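You operate a simulated robot arm through the tools that you are given. There is no shell and no other tool.

You run a simulated robot arm. Do the job below in one go: nothing can be reset, and whatever is moved stays where it is left.

TASK
Pack the tiles into their box by colour and put the lid on.

It is judged by the outcome, as a careful person would: the job done as asked, and still so three seconds after it is handed in. It fails if anything else is knocked over, pushed out of place, dropped, spilled or broken. Lids that push on must go on centred and level and be pressed home; caps that screw on are set level and turned clockwise until they are tight.

THE ROBOT
A 7-joint arm with a two-finger parallel gripper, fixed in place. Base frame: the origin is on the floor under the middle of its stand, x ahead of it, y to its left, z up; the work surface is at about z = 0.75. Lengths are in m, angles in rad, forces in N, time in s.
With the tool pointing down near the work surface it reaches from about 0.44 to 0.92 m from the base axis. Its first joint turns from -2.496 to 2.496 rad. Payload 3 kg.
The tool frame sits at the grasp point between the pads (the TCP): z along the fingers, y along the line on which they close. The tips reach 0.03 m beyond it. Largest opening 0.094 m; finger width 0.028, thickness 0.01; the body of the gripper, 0.05 by 0.096 m, starts 0.055 m behind the TCP.
Orientation is told as [roll, pitch, yaw] about the base's x, y, z axes, in that order, counted from this pose: with the fingers straight down and closing along the base's y, the tool's x points along the base's -x, its y along +y and its z along -z.

THE INTERFACE
- The arm moves only by the tool play_rows. Its argument "motion" is a list of rows, each a list of 2 entries, a list of its own where there are three numbers: the shift along the base's x, y, z in units of 150 mm (1.0 is 150 mm), then the turn, a rotation vector about the base's x, y, z in units of 180 degrees (1.0 is 180 degrees). In form: [[[x, y, z], [wx, wy, wz]], ...]. A call has 1 to 20 rows; each row is the pose to reach, as a shift and turn from the pose commanded when the call began. "grip" is the finger opening in m, from 0 to 0.094, set as the call begins (left out, the last holds). A call with a number of a shift or a turn outside -1 to 1 is refused whole. A row lasts 0.2 s, in which the tool goes at most 0.05 m and 0.15 rad; a call with a longer step from one row to the next is refused whole, and so is a gripper value outside its range. A pose out of reach is approached as far as the arm can. The call stops where the force on the tool passes 90 N (or 10 N more than at its start, if that is more) or the arm is blocked; 0.2 s more then pass. Each finger travels about 0.072 m/s and halts on what it meets, pressing with about 33 N; the grip force reading is that of the motor and also rises with nothing between the fingers. The clock runs only during rows and for 0.2 s after the last one: add rows that repeat a pose to give the fingers time. The reply holds the time, the measured pose of the TCP, the force on the tool along the base axes, the opening and the grip force, in the units named above and with some noise, with the torque about the TCP (base axes, N m) and any sound that the robot's microphone picked up, and new pictures: "pictures" is both (left out), scene, wrist or none.
- Cameras (640 x 400 px; columns grow to the right, rows downward): "scene" is fixed at [0.0648, 0.5042, 1.4889]; the picture's right is [-0.27, -0.96, 0.00], its down [-0.62, 0.17, -0.76] and it looks along [0.73, -0.20, -0.65] (base axes); focal length 338 px, centre (320, 200). "wrist" rides on the gripper at [0.076, 0.014, -0.102] in the tool frame; the picture's right is [-0.18, 0.98, 0.00], its down [-0.75, -0.14, -0.64] and it looks along [-0.63, -0.12, 0.77] (tool axes); focal length 243 px, centre (320, 200). There is no depth. A picture from a camera that has moved, and an enlarged one, comes with that camera's place and axes in the base frame and with its lens. The place of the scene camera against the robot may be out by one fixed shift of up to 0.025 m in any direction.
- inspect(camera, box): a new picture of the part [left, top, right, bottom] of that camera's present view, enlarged. The clock stands still meanwhile.
- sign_off(): hands the job in; it is judged then, once.

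Places have to be worked out from the pictures, the camera data and where the tool is seen. Open the gripper and draw the arm clear of the work before you hand the job in, unless the task says otherwise.

The tools are called as name(argument=value, ...) on one line, values as JSON. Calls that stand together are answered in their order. play_rows: Moves the arm, as the interface text tells. Its arguments: {"type":"object","properties":{"motion":{"type":"array"},"grip":{"type":"number"},"pictures":{"type":"string","enum":["both","scene","wrist","none"]}},"required":["motion"]} The other tools are called the same way: inspect (camera, box) takes an enlarged picture of a part of a camera's view; sign_off () hands the job in.

At the start:

```text
time_s: 0.0
eef_pos: [0.6941, 0.1467, 1.0261]
tool_rot: [0.0, 0.0, 0.001]
wrist_force: [0.0, -0.6, 0.0]
moment: [-0.01, -0.01, 0.0]
width: 0.0941
finger_force: 0.1
```

scene: 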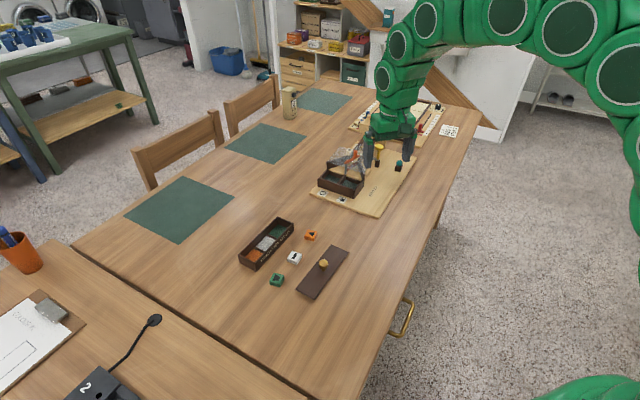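
wrist: 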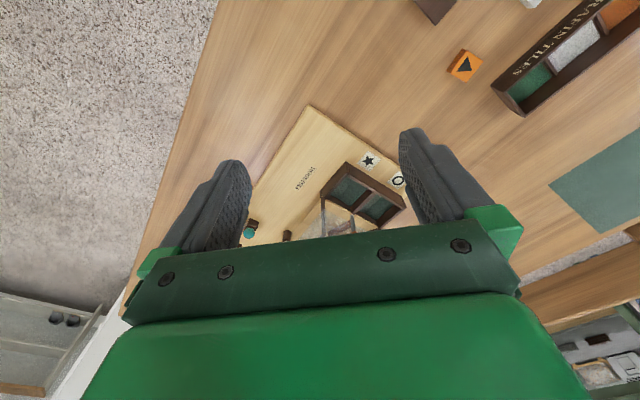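

I see a box with three coloured compartments, three tiles (orange, white, green) and a dark lid with a knob. I look closer before moving.

inspect(camera="scene", box=[220, 200, 380, 300])

inspect(camera="scene", box=[300, 80, 480, 220])

inspect(camera="wrist", box=[400, 0, 640, 150])

```text
4.00 times, centred on (300, 250) of scene
camera zoom: at [0.0648, 0.5042, 1.4889], right [-0.27, -0.96, 0.0], down [-0.62, 0.17, -0.76], along [0.73, -0.2, -0.65], focal length 1351 px, centre (400, 0)
```

zoom: 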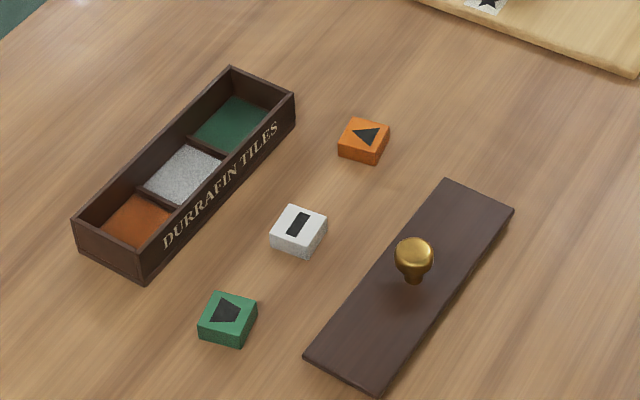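

```text
2.86 times, centred on (390, 150) of scene
camera zoom: at [0.0648, 0.5042, 1.4889], right [-0.27, -0.96, 0.0], down [-0.62, 0.17, -0.76], along [0.73, -0.2, -0.65], focal length 965 px, centre (120, 343)
```

zoom: 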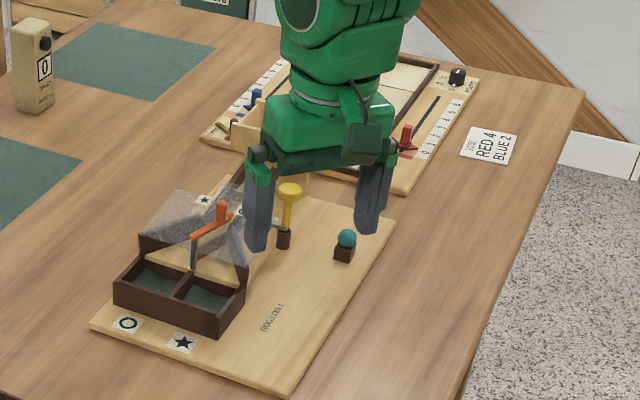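

```text
2.67 times, centred on (520, 75) of wrist
camera zoom: at [0.6173, 0.1621, 1.1274], right [0.18, 0.98, 0.0], down [0.75, -0.14, 0.64], along [0.63, -0.12, -0.77], focal length 647 px, centre (-213, 533)
```

zoom: 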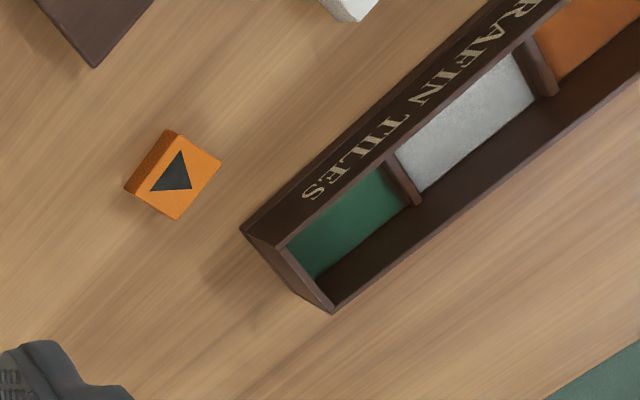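

The tiles sit around (0.73,0.35) orange, (0.66,0.41) white and (0.60,0.47) green; the lid knob is near (0.60,0.35) and the box centre near (0.75,0.48). I move the arm back and left at height so the wrist camera can look over them.

play_rows(motion=[[[-0.19, 0.25, 0], [0, 0, 0]], [[-0.38, 0.5, 0], [0, 0, 0]], [[-0.57, 0.75, 0], [0, 0, 0]], [[-0.76, 1.0, 0], [0, 0, 0]], [[-0.76, 1.0, 0], [0, 0, 0]]], pictures="wrist")

```text
time_s: 1.2
eef_pos: [0.5774, 0.2965, 1.0257]
tool_rot: [0.001, -0.001, -0.002]
wrist_force: [-0.1, 0.3, 0.1]
moment: [0.0, -0.02, 0.03]
width: 0.094
finger_force: 0.0
camera wrist: at [0.5005, 0.3119, 1.1272], right [0.18, 0.98, 0.0], down [0.75, -0.14, 0.64], along [0.63, -0.12, -0.77], focal length 243 px, centre (320, 200)
```

wrist: 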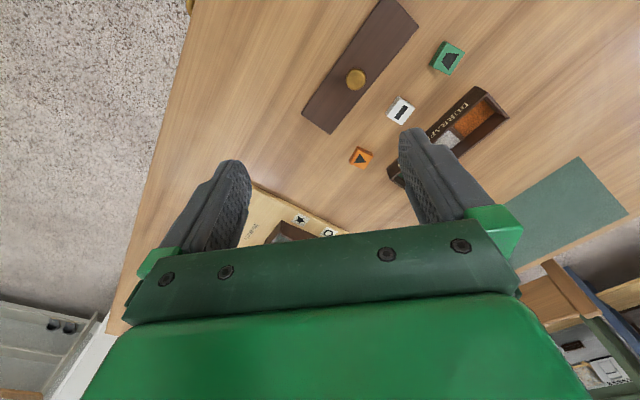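

The wrist view now shows all the items; the box is half hidden by a finger. I shift further left so that box, tiles and lid fall between the fingers.

play_rows(motion=[[[0, 0.3, 0], [0, 0, 0]], [[0, 0.6, 0], [0, 0, 0]], [[0, 0.85, 0], [0, 0, 0]], [[0, 0.85, 0], [0, 0, 0]], [[0, 0.85, 0], [0, 0, 0]]], pictures="both")

```text
time_s: 2.4
eef_pos: [0.5785, 0.4241, 1.0251]
tool_rot: [0.001, -0.002, 0.0]
wrist_force: [0.4, 0.2, 0.4]
moment: [0.03, 0.02, -0.01]
width: 0.0937
finger_force: 0.0
camera wrist: at [0.5028, 0.4402, 1.1272], right [0.18, 0.98, 0.0], down [0.75, -0.14, 0.64], along [0.63, -0.12, -0.77], focal length 243 px, centre (320, 200)
```

scene: 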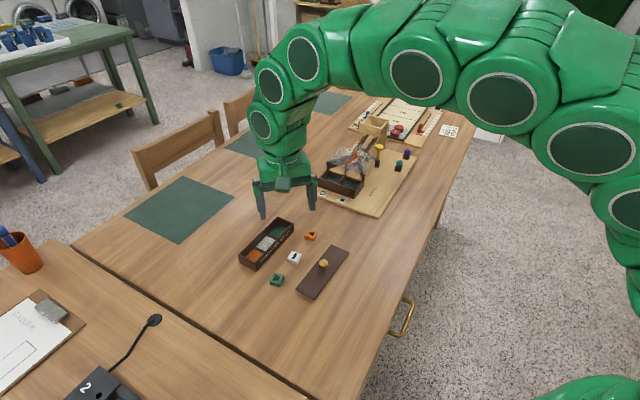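
wrist: 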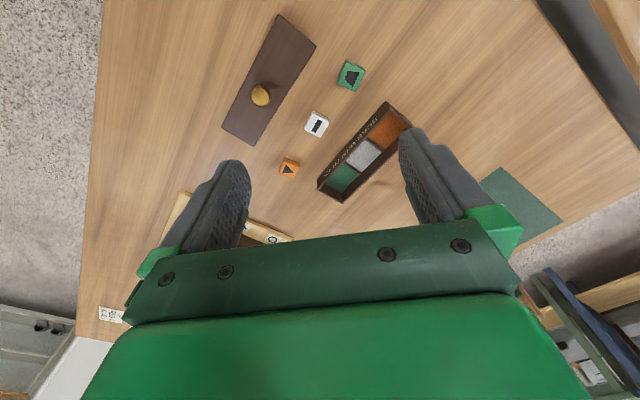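

Everything is visible now. I enlarge this wrist view for precise measurements.

inspect(camera="wrist", box=[300, 90, 428, 210])

inspect(camera="wrist", box=[210, 0, 338, 150])

inspect(camera="wrist", box=[270, 50, 380, 190])

```text
3.33 times, centred on (364, 150) of wrist
camera zoom: at [0.5028, 0.4402, 1.1272], right [0.18, 0.98, 0.0], down [0.75, -0.14, 0.64], along [0.63, -0.12, -0.77], focal length 809 px, centre (173, 367)
```

zoom: 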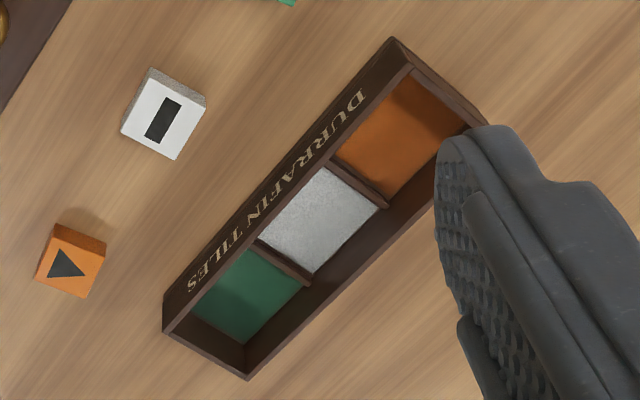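

```text
2.67 times, centred on (274, 75) of wrist
camera zoom: at [0.5028, 0.4402, 1.1272], right [0.18, 0.98, 0.0], down [0.75, -0.14, 0.64], along [0.63, -0.12, -0.77], focal length 647 px, centre (443, 533)
```

zoom: 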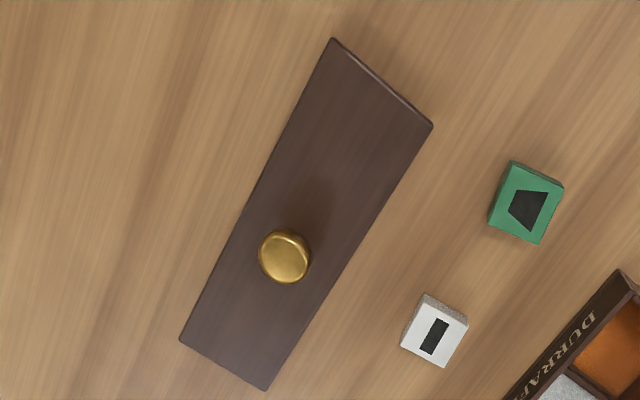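

```text
2.86 times, centred on (325, 120) of wrist
camera zoom: at [0.5028, 0.4402, 1.1272], right [0.18, 0.98, 0.0], down [0.75, -0.14, 0.64], along [0.63, -0.12, -0.77], focal length 693 px, centre (306, 429)
```

zoom: 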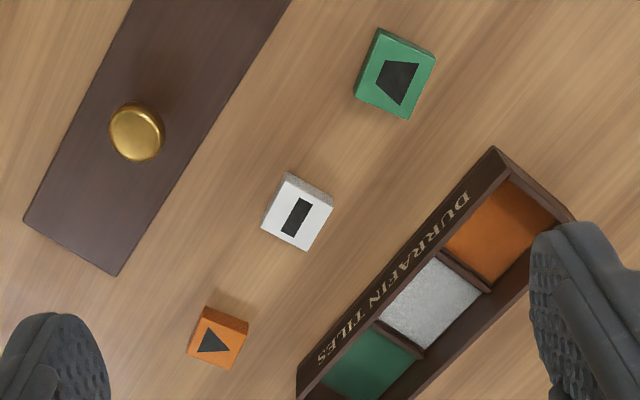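

I enlarge further for exact box and tile edges.

inspect(camera="wrist", box=[310, 130, 374, 210])

inspect(camera="wrist", box=[356, 92, 420, 142])

inspect(camera="wrist", box=[274, 52, 370, 112])

inspect(camera="wrist", box=[266, 104, 346, 184])

```text
5.00 times, centred on (342, 170) of wrist
camera zoom: at [0.5028, 0.4402, 1.1272], right [0.18, 0.98, 0.0], down [0.75, -0.14, 0.64], along [0.63, -0.12, -0.77], focal length 1213 px, centre (210, 350)
```

zoom: 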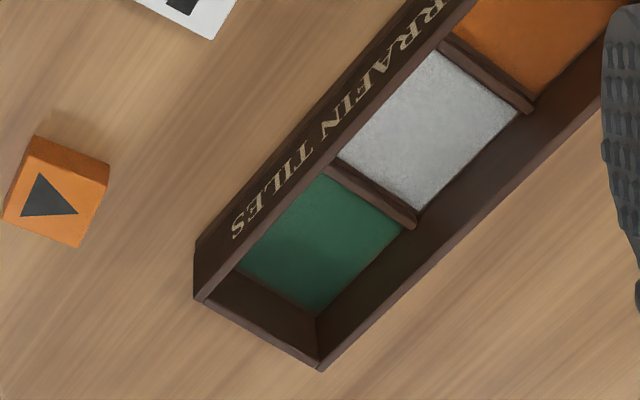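

```text
8.00 times, centred on (388, 117) of wrist
camera zoom: at [0.5028, 0.4402, 1.1272], right [0.18, 0.98, 0.0], down [0.75, -0.14, 0.64], along [0.63, -0.12, -0.77], focal length 1941 px, centre (-224, 864)
```

zoom: 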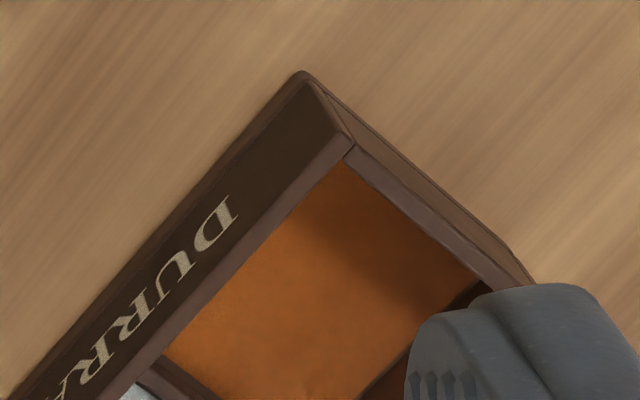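

```text
6.67 times, centred on (322, 82) of wrist
camera zoom: at [0.5028, 0.4402, 1.1272], right [0.18, 0.98, 0.0], down [0.75, -0.14, 0.64], along [0.63, -0.12, -0.77], focal length 1618 px, centre (307, 987)
```

zoom: 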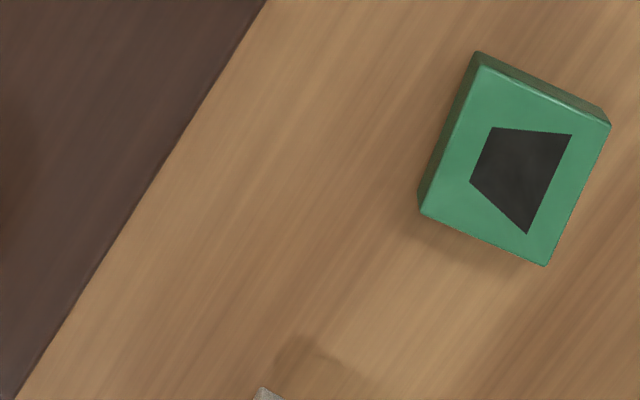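

```text
5.00 times, centred on (306, 144) of wrist
camera zoom: at [0.5028, 0.4402, 1.1272], right [0.18, 0.98, 0.0], down [0.75, -0.14, 0.64], along [0.63, -0.12, -0.77], focal length 1213 px, centre (390, 480)
```

zoom: 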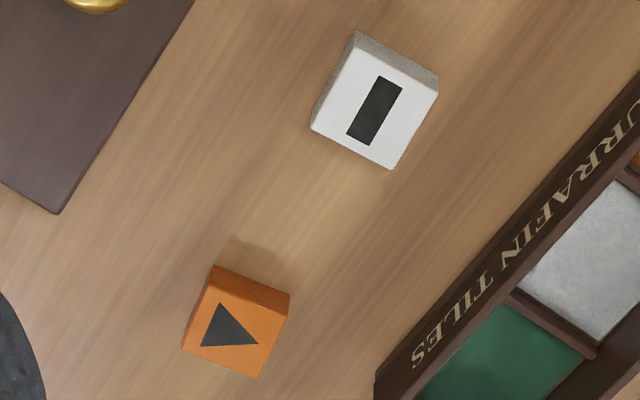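

Measured from the wrist view: white tile at about (0.652,0.407) turned 51°, orange (0.722,0.344) at 55°, green (0.592,0.467) at 58°, each about 28 mm square and 15 mm high. The box centre is near (0.719,0.472) with its long axis at about -47°. I go above the white tile and turn to 51°, narrowing the fingers.

play_rows(motion=[[[0.07, -0.016, -0.119], [0, 0, 0.0405]], [[0.14, -0.032, -0.238], [0, 0, 0.081]], [[0.21, -0.048, -0.357], [0, 0, 0.1214]], [[0.28, -0.064, -0.476], [0, 0, 0.1619]], [[0.35, -0.08, -0.596], [0, 0, 0.2024]], [[0.42, -0.096, -0.715], [0, 0, 0.2429]], [[0.488, -0.112, -0.834], [0, 0, 0.2833]], [[0.488, -0.112, -0.834], [0, 0, 0.2833]], [[0.488, -0.112, -0.834], [0, 0, 0.2833]]], grip=0.06, pictures="both")

```text
time_s: 4.4
eef_pos: [0.6527, 0.4076, 0.8998]
tool_rot: [-0.001, 0.001, 0.892]
wrist_force: [0.1, -0.1, -1.0]
moment: [0.01, 0.01, 0.01]
width: 0.0601
finger_force: 0.1
camera wrist: at [0.5937, 0.3581, 1.0024], right [-0.65, 0.76, 0.0], down [0.58, 0.5, 0.64], along [0.49, 0.42, -0.77], focal length 243 px, centre (320, 200)
```

scene: 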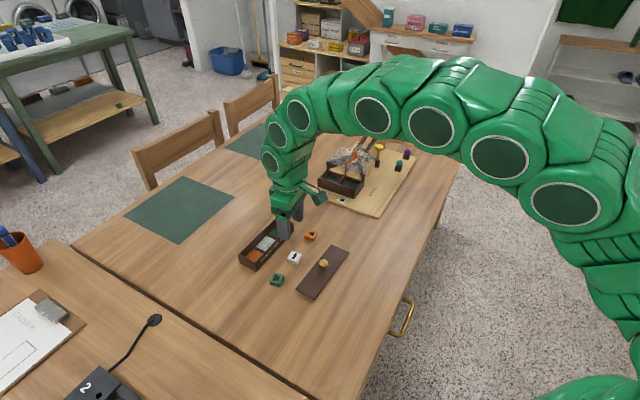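
wrist: 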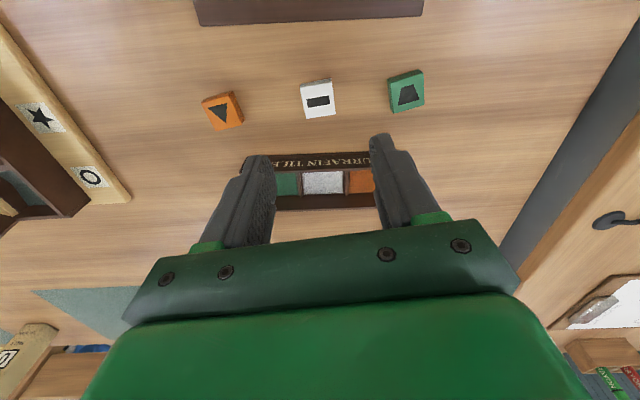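

The tool sits over the white tile as predicted (the tile should appear at about (320,101) and it does). I zoom in to refine position and angle, and also check the box interior from here.

inspect(camera="wrist", box=[288, 68, 352, 128])

inspect(camera="wrist", box=[240, 145, 400, 220])

inspect(camera="wrist", box=[190, 0, 430, 130])

```text
6.67 times, centred on (320, 98) of wrist
camera zoom: at [0.5937, 0.3581, 1.0024], right [-0.65, 0.76, 0.0], down [0.58, 0.5, 0.64], along [0.49, 0.42, -0.77], focal length 1618 px, centre (320, 880)
```

zoom: 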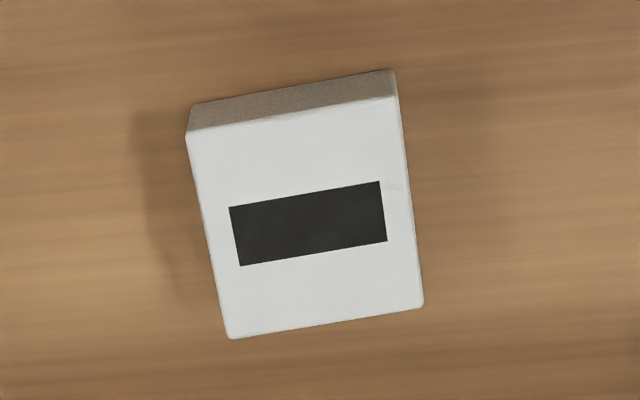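

```text
4.00 times, centred on (320, 182) of wrist
camera zoom: at [0.5937, 0.3581, 1.0024], right [-0.65, 0.76, 0.0], down [0.58, 0.5, 0.64], along [0.49, 0.42, -0.77], focal length 970 px, centre (320, 270)
```

zoom: 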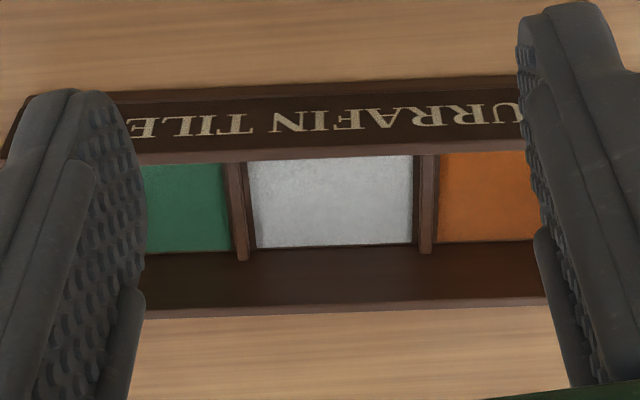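

```text
2.67 times, centred on (310, 65) of wrist
camera zoom: at [0.5937, 0.3581, 1.0024], right [-0.65, 0.76, 0.0], down [0.58, 0.5, 0.64], along [0.49, 0.42, -0.77], focal length 647 px, centre (347, 560)
```

zoom: 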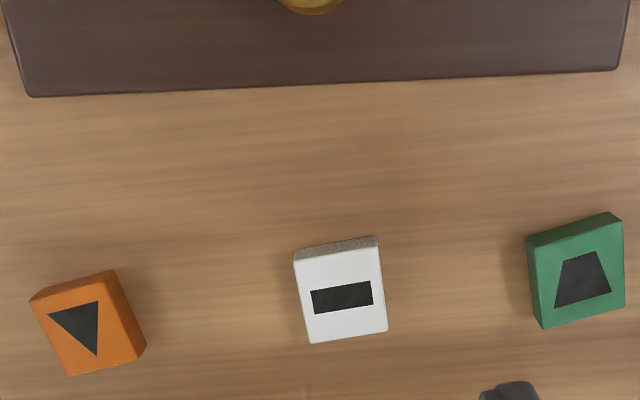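

The white tile is aligned with the fingers, centred about 2 mm from the tool axis at about (0.652,0.406). The box dividers are low (about 7 mm above the floor), so I can set tiles in with fingertips just over them. I go down to just above the tile.

play_rows(motion=[[[-0.002, -0.005, -0.2], [0, 0, 0]], [[-0.003, -0.01, -0.4], [0, 0, 0]], [[-0.004, -0.012, -0.6], [0, 0, 0]], [[-0.004, -0.012, -0.667], [0, 0, 0]], [[-0.004, -0.012, -0.667], [0, 0, 0]]], pictures="both")

```text
time_s: 5.6
eef_pos: [0.6537, 0.4059, 0.7998]
tool_rot: [0.0, 0.001, 0.891]
wrist_force: [-0.5, 0.6, -0.6]
moment: [0.01, 0.01, 0.01]
width: 0.0599
finger_force: 0.1
camera wrist: at [0.5933, 0.3563, 0.9022], right [-0.65, 0.76, 0.0], down [0.58, 0.5, 0.64], along [0.49, 0.42, -0.77], focal length 243 px, centre (320, 200)
```

scene: 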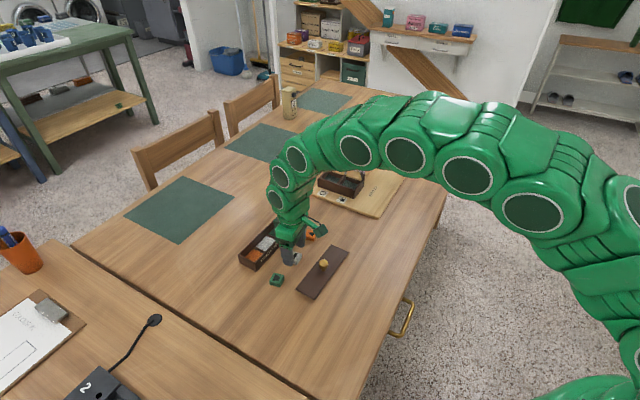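
wrist: 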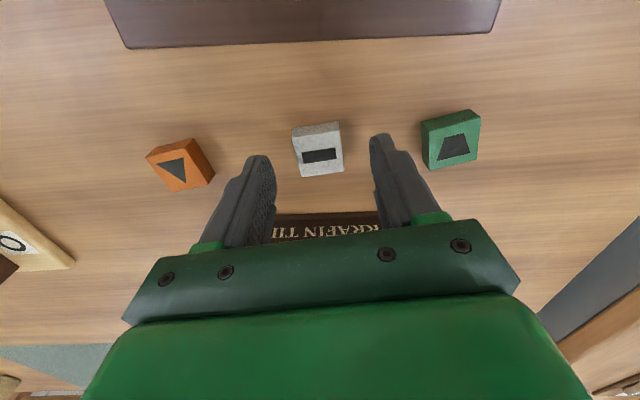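

The tile sits centred between the fingers. I lower to grasp height (tips a few mm above the table).

play_rows(motion=[[[0, 0, -0.05], [0, 0, 0]], [[0, 0, -0.087], [0, 0, 0]], [[0, 0, -0.087], [0, 0, 0]]], pictures="wrist")

inspect(camera="wrist", box=[230, 110, 430, 230])

```text
time_s: 6.4
eef_pos: [0.653, 0.4059, 0.7867]
tool_rot: [0.0, 0.0, 0.891]
wrist_force: [-0.7, 0.4, 0.2]
moment: [0.02, -0.01, 0.02]
width: 0.0601
finger_force: 0.0
camera wrist: at [0.5934, 0.3566, 0.8892], right [-0.65, 0.76, 0.0], down [0.58, 0.5, 0.64], along [0.49, 0.42, -0.77], focal length 243 px, centre (320, 200)
```

wrist: 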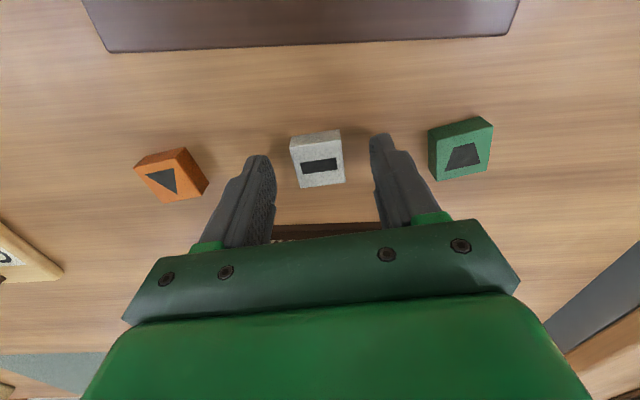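

```text
3.20 times, centred on (330, 170) of wrist
camera zoom: at [0.5934, 0.3566, 0.8892], right [-0.65, 0.76, 0.0], down [0.58, 0.5, 0.64], along [0.49, 0.42, -0.77], focal length 776 px, centre (288, 296)
```

zoom: 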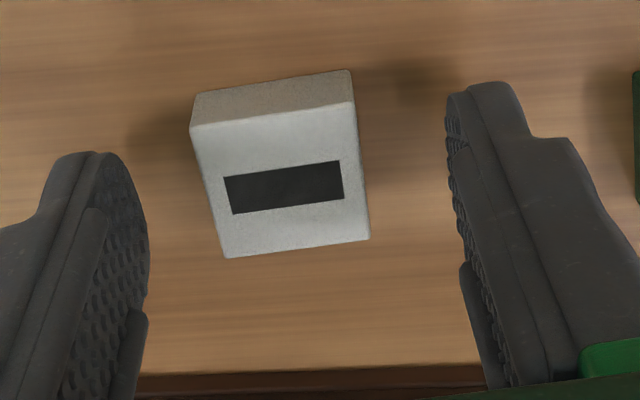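

The fingers straddle the white tile evenly. I close on it.

play_rows(motion=[[[0, 0, 0], [0, 0, 0]], [[0, 0, 0], [0, 0, 0]], [[0, 0, 0], [0, 0, 0]], [[0, 0, 0], [0, 0, 0]]], grip=0.015, pictures="wrist")

```text
time_s: 7.4
eef_pos: [0.6531, 0.4049, 0.7879]
tool_rot: [0.0, 0.002, 0.889]
wrist_force: [0.2, -0.2, 1.6]
moment: [0.0, 0.03, -0.02]
width: 0.028
finger_force: 32.6
camera wrist: at [0.5935, 0.3566, 0.8893], right [-0.65, 0.76, 0.0], down [0.58, 0.5, 0.64], along [0.49, 0.42, -0.77], focal length 243 px, centre (320, 200)
```

wrist: 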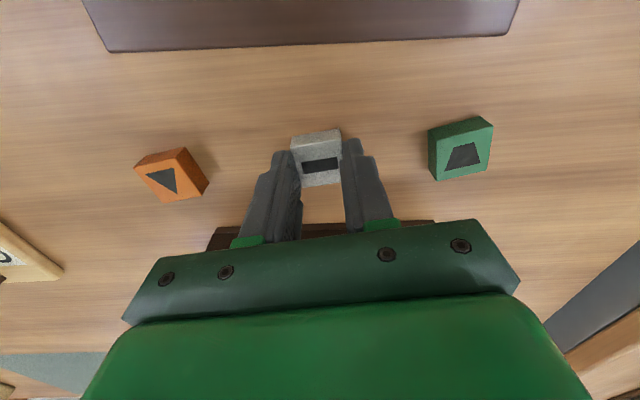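

White tile gripped (28 mm). I lift it and carry it over the box centre, turning to the box's angle.

play_rows(motion=[[[0, 0, 0.2], [0, 0, 0]], [[0, 0, 0.4], [0, 0, 0]], [[0.1, 0.1, 0.55], [0, 0, -0.01]], [[0.23, 0.23, 0.55], [0, 0, -0.021]], [[0.36, 0.36, 0.55], [0, 0, -0.032]], [[0.453, 0.447, 0.55], [0, 0, -0.0422]], [[0.453, 0.447, 0.55], [0, 0, -0.0422]], [[0.453, 0.447, 0.55], [0, 0, -0.0422]]], pictures="both")

inspect(camera="wrist", box=[220, 90, 420, 215])

inspect(camera="scene", box=[220, 180, 380, 300])

```text
time_s: 9.2
eef_pos: [0.7201, 0.4722, 0.8689]
tool_rot: [0.0, 0.001, 0.757]
wrist_force: [0.0, 0.0, 0.4]
moment: [-0.01, 0.01, -0.01]
width: 0.0281
finger_force: 32.8
camera wrist: at [0.6544, 0.4321, 0.9714], right [-0.54, 0.84, 0.0], down [0.64, 0.41, 0.64], along [0.54, 0.35, -0.77], focal length 243 px, centre (320, 200)
```

scene: 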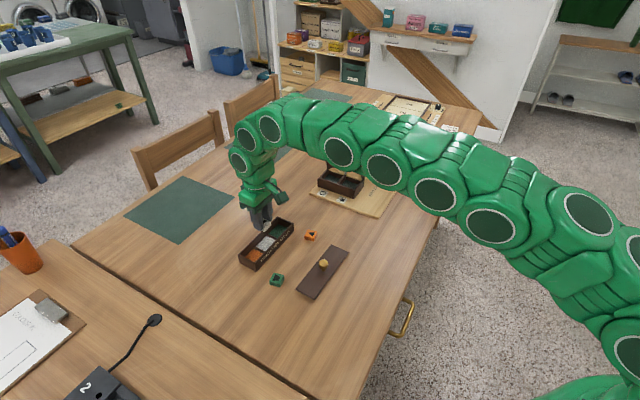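
wrist: 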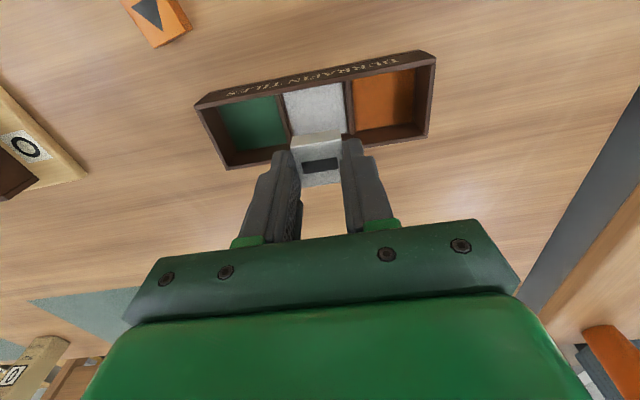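

```text
3.20 times, centred on (320, 152) of wrist
camera zoom: at [0.6544, 0.4321, 0.9714], right [-0.54, 0.84, 0.0], down [0.64, 0.41, 0.64], along [0.54, 0.35, -0.77], focal length 776 px, centre (320, 352)
```

zoom: 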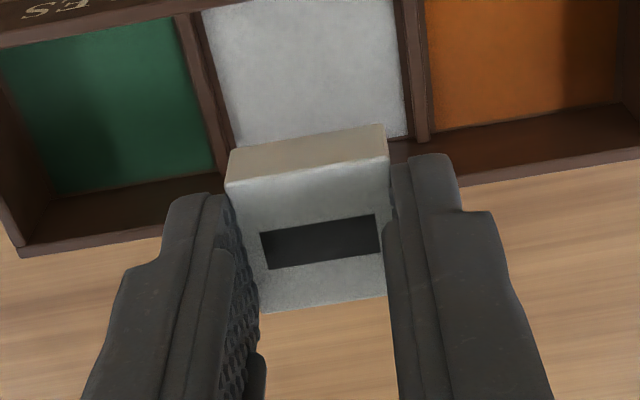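

```text
3.33 times, centred on (300, 240) of scene
camera zoom: at [0.0648, 0.5042, 1.4889], right [-0.27, -0.96, 0.0], down [-0.62, 0.17, -0.76], along [0.73, -0.2, -0.65], focal length 1126 px, centre (387, 67)
```

zoom: 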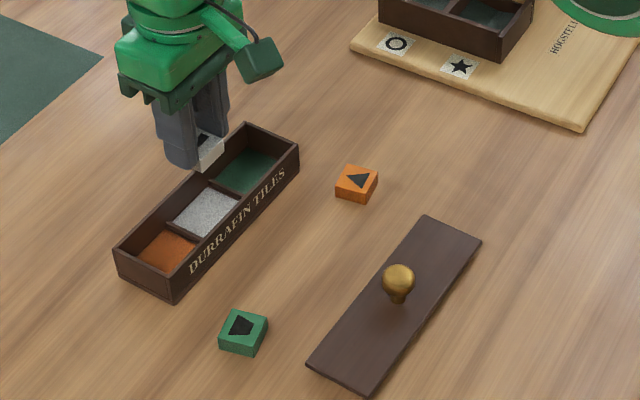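

The whole box is in view now with the tile above it. I zoom to fix the rim corners and white compartment precisely.

inspect(camera="wrist", box=[186, 80, 316, 176])

inspect(camera="wrist", box=[320, 40, 450, 150])

```text
4.17 times, centred on (251, 128) of wrist
camera zoom: at [0.6544, 0.4321, 0.9714], right [-0.54, 0.84, 0.0], down [0.64, 0.41, 0.64], along [0.54, 0.35, -0.77], focal length 1011 px, centre (608, 500)
```

zoom: 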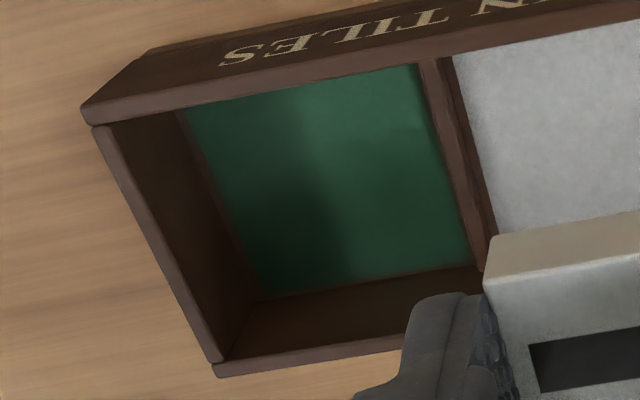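

```text
3.64 times, centred on (385, 95) of wrist
camera zoom: at [0.6544, 0.4321, 0.9714], right [-0.54, 0.84, 0.0], down [0.64, 0.41, 0.64], along [0.54, 0.35, -0.77], focal length 882 px, centre (84, 582)
```

zoom: 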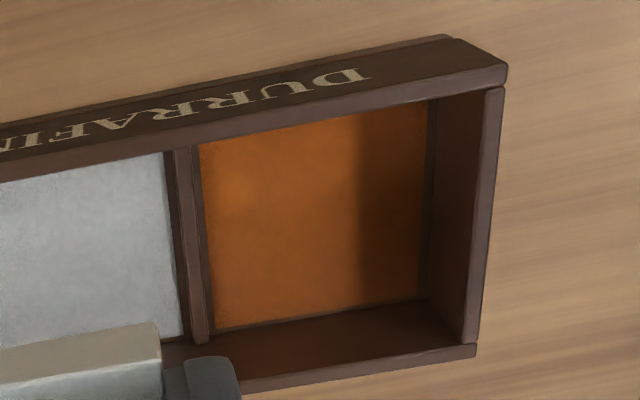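

The box is aligned with the tool within about 1°; its centre is about 3 mm off along the closing line. I correct that and lower the white tile into the middle compartment, stopping with the fingertips just above divider height.

play_rows(motion=[[[0.009, -0.019, 0], [0, 0, 0]], [[0.009, -0.019, -0.1], [0, 0, 0]], [[0.009, -0.019, -0.2], [0, 0, 0]], [[0.009, -0.019, -0.3], [0, 0, 0]], [[0.009, -0.019, -0.4], [0, 0, 0]], [[0.009, -0.019, -0.45], [0, 0, 0]], [[0.009, -0.019, -0.49], [0, 0, 0]], [[0.009, -0.019, -0.49], [0, 0, 0]]], pictures="both")

inspect(camera="wrist", box=[220, 90, 420, 215])

inspect(camera="scene", box=[230, 190, 320, 280])

```text
time_s: 11.0
eef_pos: [0.7215, 0.4697, 0.7959]
tool_rot: [0.001, -0.001, 0.757]
wrist_force: [0.9, 0.0, -0.2]
moment: [-0.02, -0.01, -0.02]
width: 0.0278
finger_force: 33.4
camera wrist: at [0.6558, 0.4291, 0.898], right [-0.54, 0.84, 0.0], down [0.64, 0.42, 0.64], along [0.54, 0.35, -0.77], focal length 243 px, centre (320, 200)
```

scene: 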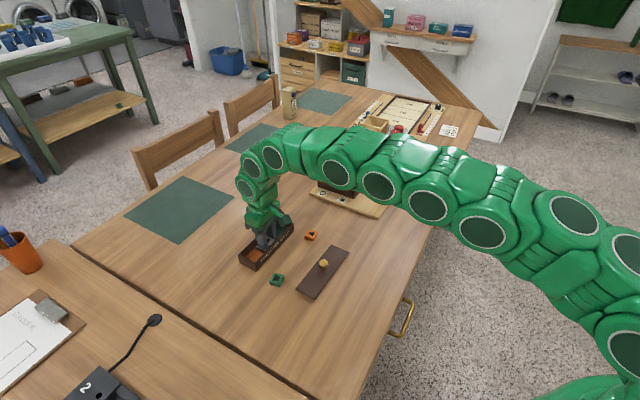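
wrist: 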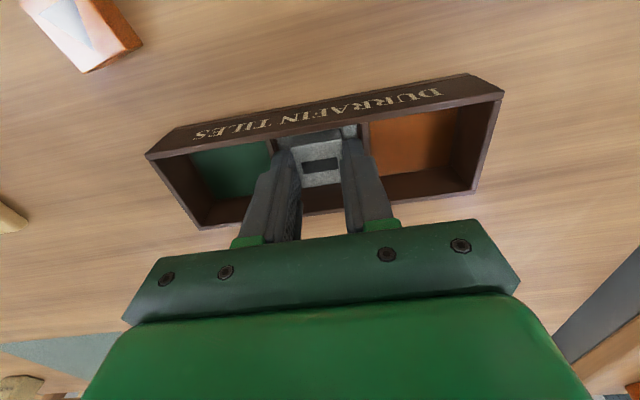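

```text
3.20 times, centred on (320, 152) of wrist
camera zoom: at [0.6558, 0.4291, 0.898], right [-0.54, 0.84, 0.0], down [0.64, 0.42, 0.64], along [0.54, 0.35, -0.77], focal length 776 px, centre (320, 352)
```

zoom: 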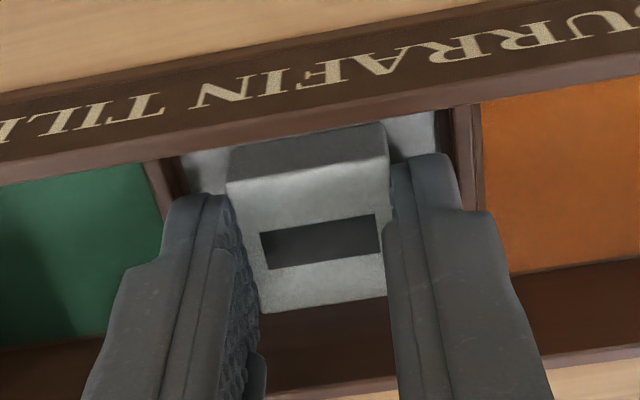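

```text
4.44 times, centred on (275, 235) of scene
camera zoom: at [0.0648, 0.5042, 1.4889], right [-0.27, -0.96, 0.0], down [-0.62, 0.17, -0.76], along [0.73, -0.2, -0.65], focal length 1502 px, centre (520, 44)
```

zoom: 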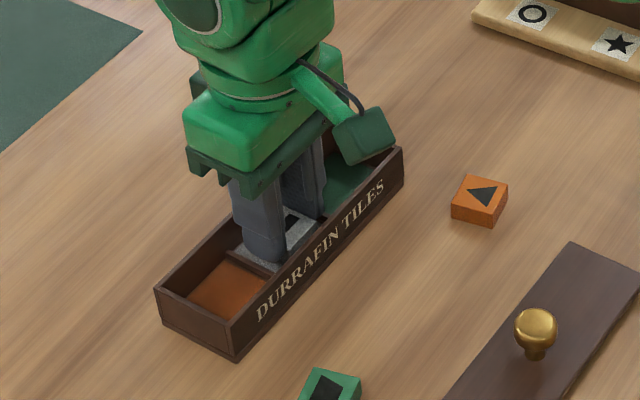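

The white tile hangs centred within the middle compartment, bottom a few mm over the floor. I lower slightly further and then open a little to release.

play_rows(motion=[[[0, 0, -0.01], [0, 0, 0]], [[0, 0, -0.018], [0, 0, 0]], [[0, 0, -0.018], [0, 0, 0]]], pictures="none")

```text
time_s: 11.8
eef_pos: [0.7214, 0.4696, 0.7948]
tool_rot: [0.0, -0.003, 0.757]
wrist_force: [-2.6, 1.0, 21.8]
moment: [0.03, 0.16, -0.03]
width: 0.028
finger_force: 33.3
```

There is a contact force of about 22 N, so the tile is on the compartment floor. I open the fingers slightly.

play_rows(motion=[[[0, 0, 0.007], [0, 0, 0]], [[0, 0, 0.007], [0, 0, 0]], [[0, 0, 0.007], [0, 0, 0]]], grip=0.033, pictures="none")

```text
time_s: 12.6
eef_pos: [0.7218, 0.4706, 0.7943]
tool_rot: [0.0, 0.0, 0.756]
wrist_force: [0.4, 0.6, -0.9]
moment: [-0.02, 0.01, 0.0]
width: 0.033
finger_force: 0.0
```

Released with no residual force. I lift straight out.

play_rows(motion=[[[0, 0, 0.08], [0, 0, 0]], [[0, 0, 0.2], [0, 0, 0]], [[0, 0, 0.4], [0, 0, 0]], [[0, 0, 0.6], [0, 0, 0]], [[0, 0, 0.7], [0, 0, 0]], [[0, 0, 0.7], [0, 0, 0]]], pictures="both")

inspect(camera="wrist", box=[180, 20, 440, 170])

```text
time_s: 14.0
eef_pos: [0.7221, 0.4693, 0.9006]
tool_rot: [0.001, 0.0, 0.757]
wrist_force: [-0.1, -0.3, 0.4]
moment: [-0.01, 0.01, -0.03]
width: 0.033
finger_force: 0.0
camera wrist: at [0.6567, 0.4291, 1.0017], right [-0.54, 0.84, 0.0], down [0.64, 0.41, 0.64], along [0.54, 0.35, -0.77], focal length 243 px, centre (320, 200)
```

scene: 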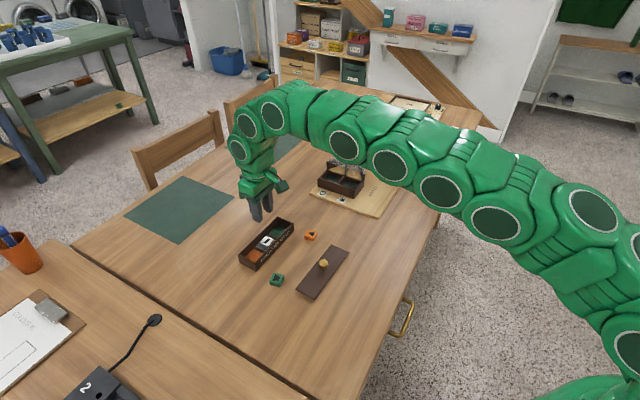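
wrist: 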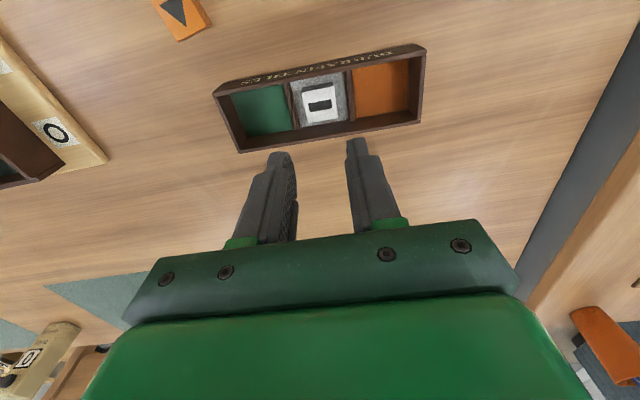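

```text
2.46 times, centred on (310, 95) of wrist
camera zoom: at [0.6567, 0.4291, 1.0017], right [-0.54, 0.84, 0.0], down [0.64, 0.41, 0.64], along [0.54, 0.35, -0.77], focal length 597 px, centre (345, 458)
```

zoom: 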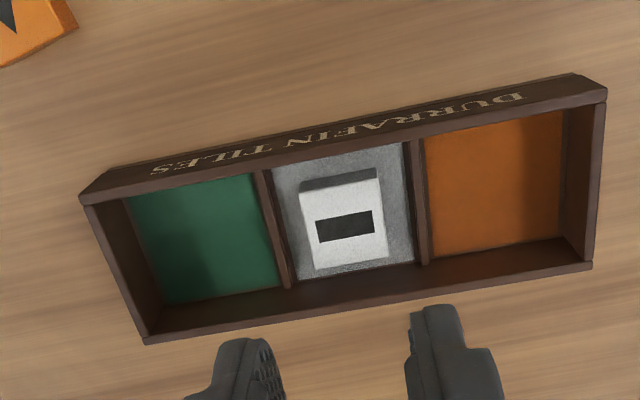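

The white tile lies flat in its compartment. Next the orange tile: I move over to it at about (0.722,0.344), turning to 55°.

play_rows(motion=[[[0, -0.17, -0.02], [0, 0, 0.0129]], [[0, -0.34, -0.04], [0, 0, 0.0258]], [[0, -0.5, -0.06], [0, 0, 0.0386]], [[0, -0.67, -0.1], [0, 0, 0.0515]], [[0, -0.83, -0.14], [0, 0, 0.0644]], [[0, -0.83, -0.14], [0, 0, 0.0644]], [[0, -0.83, -0.14], [0, 0, 0.0644]]], grip=0.06, pictures="wrist")

inspect(camera="wrist", box=[280, 70, 360, 140])

```text
time_s: 15.6
eef_pos: [0.7236, 0.3442, 0.8778]
tool_rot: [-0.001, 0.001, 0.961]
wrist_force: [0.4, 0.3, -0.9]
moment: [0.05, 0.02, 0.02]
width: 0.0603
finger_force: 0.1
camera wrist: at [0.6666, 0.2923, 0.98], right [-0.7, 0.71, 0.0], down [0.55, 0.54, 0.64], along [0.46, 0.45, -0.77], focal length 243 px, centre (320, 200)
```

wrist: 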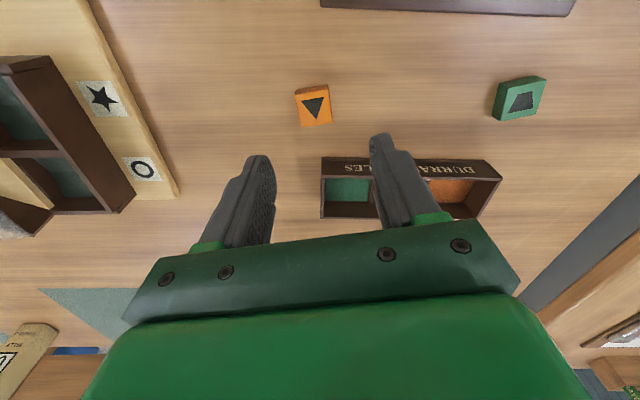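

```text
5.71 times, centred on (320, 105) of wrist
camera zoom: at [0.6666, 0.2923, 0.98], right [-0.7, 0.71, 0.0], down [0.55, 0.54, 0.64], along [0.46, 0.45, -0.77], focal length 1386 px, centre (320, 743)
```

zoom: 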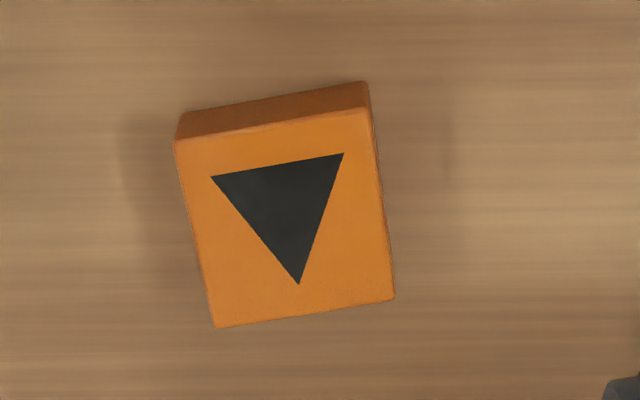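

The orange tile is about 5 mm off the tool axis and turned about -1.4°. I correct both and go down to grasp height with open fingers.

play_rows(motion=[[[0.008, -0.039, -0.1], [0, 0, -0.0078]], [[0.008, -0.039, -0.25], [0, 0, -0.0078]], [[0.008, -0.039, -0.4], [0, 0, -0.0078]], [[0.008, -0.039, -0.52], [0, 0, -0.0078]], [[0.008, -0.039, -0.58], [0, 0, -0.0078]], [[0.008, -0.039, -0.605], [0, 0, -0.0078]], [[0.008, -0.039, -0.605], [0, 0, -0.0078]]], pictures="wrist")

inspect(camera="wrist", box=[230, 110, 430, 230])

```text
time_s: 17.2
eef_pos: [0.7232, 0.3394, 0.7879]
tool_rot: [0.001, -0.001, 0.936]
wrist_force: [0.7, -0.3, 0.0]
moment: [0.03, 0.01, 0.0]
width: 0.0599
finger_force: 0.2
camera wrist: at [0.6662, 0.2882, 0.8896], right [-0.68, 0.73, 0.0], down [0.56, 0.52, 0.64], along [0.47, 0.44, -0.77], focal length 243 px, centre (320, 200)
```

wrist: 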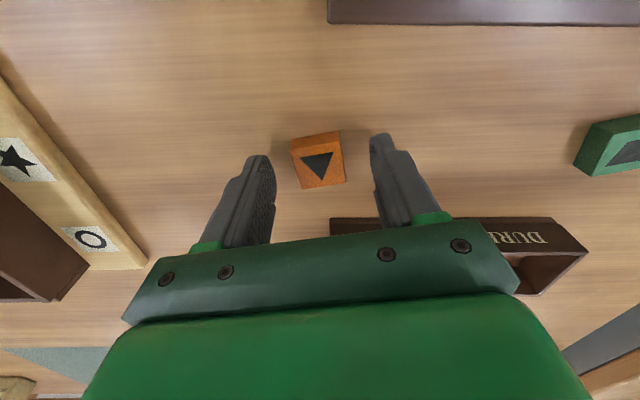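

```text
3.20 times, centred on (330, 170) of wrist
camera zoom: at [0.6662, 0.2882, 0.8896], right [-0.68, 0.73, 0.0], down [0.56, 0.52, 0.64], along [0.47, 0.44, -0.77], focal length 776 px, centre (288, 296)
```

zoom: 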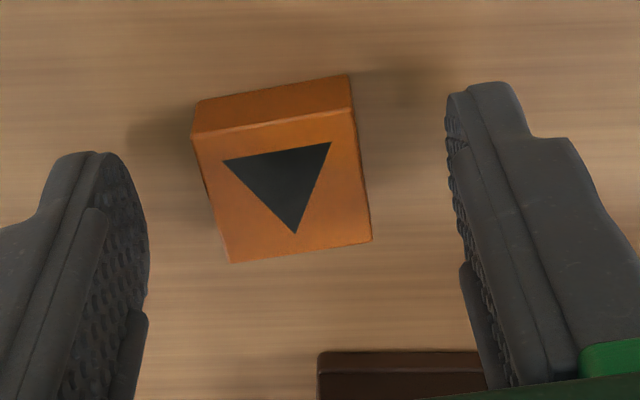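

Orange tile is centred between the fingers and square to them. I close.

play_rows(motion=[[[0, 0, 0], [0, 0, 0]], [[0, 0, 0], [0, 0, 0]], [[0, 0, 0], [0, 0, 0]], [[0, 0, 0], [0, 0, 0]]], grip=0.015, pictures="none")

```text
time_s: 18.2
eef_pos: [0.723, 0.3392, 0.7876]
tool_rot: [0.001, -0.001, 0.934]
wrist_force: [0.1, -0.2, 0.4]
moment: [0.0, 0.0, 0.03]
width: 0.0282
finger_force: 32.5
```

Orange gripped at 28 mm. I lift and carry it towards the orange compartment.

play_rows(motion=[[[0, 0, 0.2], [0, 0, 0]], [[0, 0, 0.4], [0, 0, 0]], [[-0.03, 0.15, 0.553], [0, 0, -0.01]], [[-0.1, 0.4, 0.553], [0, 0, -0.025]], [[-0.15, 0.65, 0.553], [0, 0, -0.04]], [[-0.2, 0.9, 0.553], [0, 0, -0.0567]], [[-0.2, 0.9, 0.553], [0, 0, -0.0567]]], pictures="none")

```text
time_s: 19.8
eef_pos: [0.6918, 0.4748, 0.8708]
tool_rot: [0.001, -0.002, 0.755]
wrist_force: [-0.8, -0.5, 0.4]
moment: [0.06, 0.0, -0.01]
width: 0.0282
finger_force: 33.4
```

I finish the move to above the orange compartment and look.

play_rows(motion=[[[-0.03, 0.12, 0], [0, 0, 0]], [[-0.053, 0.233, 0], [0, 0, 0]], [[-0.053, 0.233, 0], [0, 0, 0]], [[-0.053, 0.233, 0], [0, 0, 0]]], pictures="both")

inspect(camera="wrist", box=[220, 60, 420, 185])

```text
time_s: 20.8
eef_pos: [0.6851, 0.5097, 0.8698]
tool_rot: [0.001, 0.0, 0.758]
wrist_force: [0.0, -0.1, 0.0]
moment: [-0.01, 0.01, 0.02]
width: 0.028
finger_force: 33.3
camera wrist: at [0.6194, 0.4689, 0.9722], right [-0.54, 0.84, 0.0], down [0.64, 0.41, 0.64], along [0.54, 0.35, -0.77], focal length 243 px, centre (320, 200)
```

scene: 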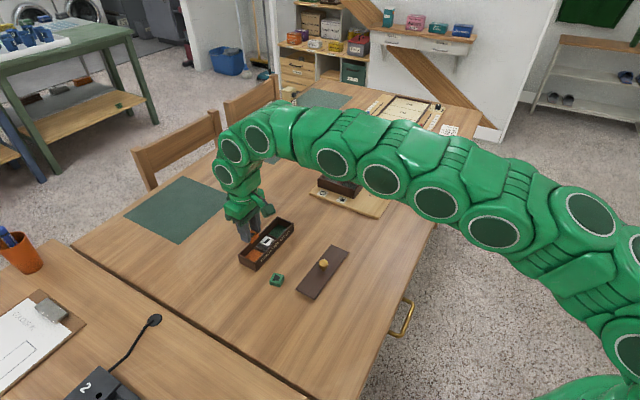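
wrist: 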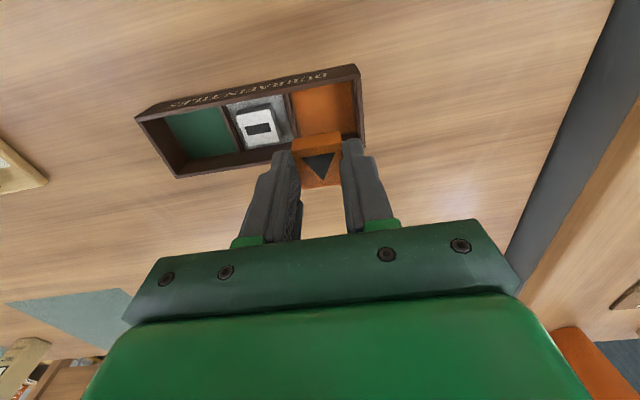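

```text
3.20 times, centred on (320, 122) of wrist
camera zoom: at [0.6194, 0.4689, 0.9722], right [-0.54, 0.84, 0.0], down [0.64, 0.41, 0.64], along [0.54, 0.35, -0.77], focal length 776 px, centre (320, 448)
```

zoom: 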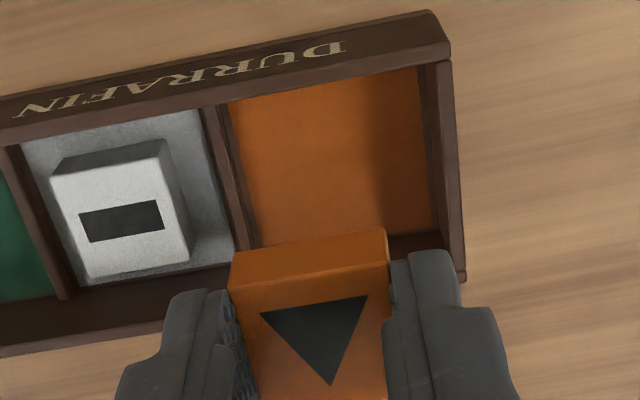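

The orange compartment spans about -21 to +31 mm along the closing line from the tool axis, so I shift 2.5 mm toward the end wall and lower until the tile is about at the floor.

play_rows(motion=[[[-0.016, 0.0075, 0], [0, 0, 0]], [[-0.016, 0.0075, -0.1], [0, 0, 0]], [[-0.016, 0.0075, -0.2], [0, 0, 0]], [[-0.016, 0.0075, -0.3], [0, 0, 0]], [[-0.016, 0.0075, -0.4], [0, 0, 0]], [[-0.016, 0.0075, -0.46], [0, 0, 0]], [[-0.016, 0.0075, -0.495], [0, 0, 0]], [[-0.016, 0.0075, -0.495], [0, 0, 0]]], pictures="wrist")

inspect(camera="wrist", box=[220, 90, 420, 215])

```text
time_s: 22.6
eef_pos: [0.6823, 0.5102, 0.7955]
tool_rot: [0.001, 0.0, 0.756]
wrist_force: [0.3, -0.2, 0.6]
moment: [-0.02, -0.01, -0.02]
width: 0.0282
finger_force: 33.1
camera wrist: at [0.6166, 0.4698, 0.8985], right [-0.54, 0.84, 0.0], down [0.64, 0.42, 0.64], along [0.54, 0.35, -0.77], focal length 243 px, centre (320, 200)
```

wrist: 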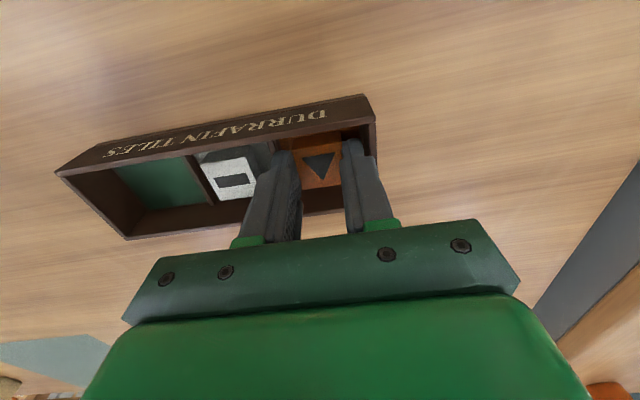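

```text
3.20 times, centred on (320, 152) of wrist
camera zoom: at [0.6166, 0.4698, 0.8985], right [-0.54, 0.84, 0.0], down [0.64, 0.42, 0.64], along [0.54, 0.35, -0.77], focal length 776 px, centre (320, 352)
```

zoom: 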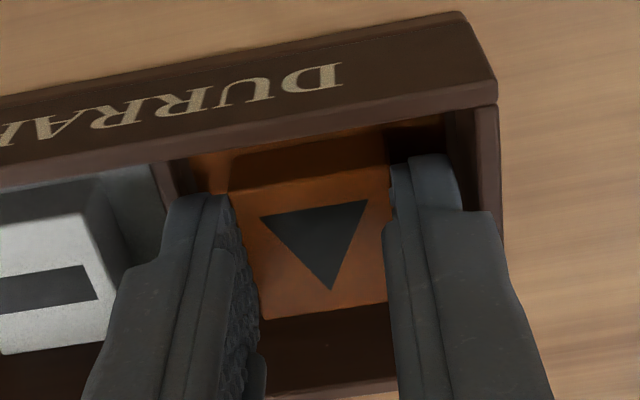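

The orange tile is inside its compartment, the outer finger clear of the end wall. I lower a hair and open slightly to release.

play_rows(motion=[[[0, 0, -0.005], [0, 0, 0]], [[0, 0, -0.007], [0, 0, 0]]], pictures="none")

play_rows(motion=[[[0, 0, 0.003], [0, 0, 0]], [[0, 0, 0.003], [0, 0, 0]], [[0, 0, 0.003], [0, 0, 0]]], grip=0.032, pictures="none")

```text
time_s: 23.2
eef_pos: [0.6829, 0.5107, 0.7959]
tool_rot: [0.0, 0.0, 0.758]
wrist_force: [-0.5, 0.5, 1.3]
moment: [0.01, 0.01, -0.02]
width: 0.0281
finger_force: 33.2
```

```text
time_s: 24.0
eef_pos: [0.6835, 0.5108, 0.7959]
tool_rot: [0.0, 0.0, 0.757]
wrist_force: [0.5, -0.6, 0.3]
moment: [-0.01, 0.0, -0.04]
width: 0.0321
finger_force: 0.1
```

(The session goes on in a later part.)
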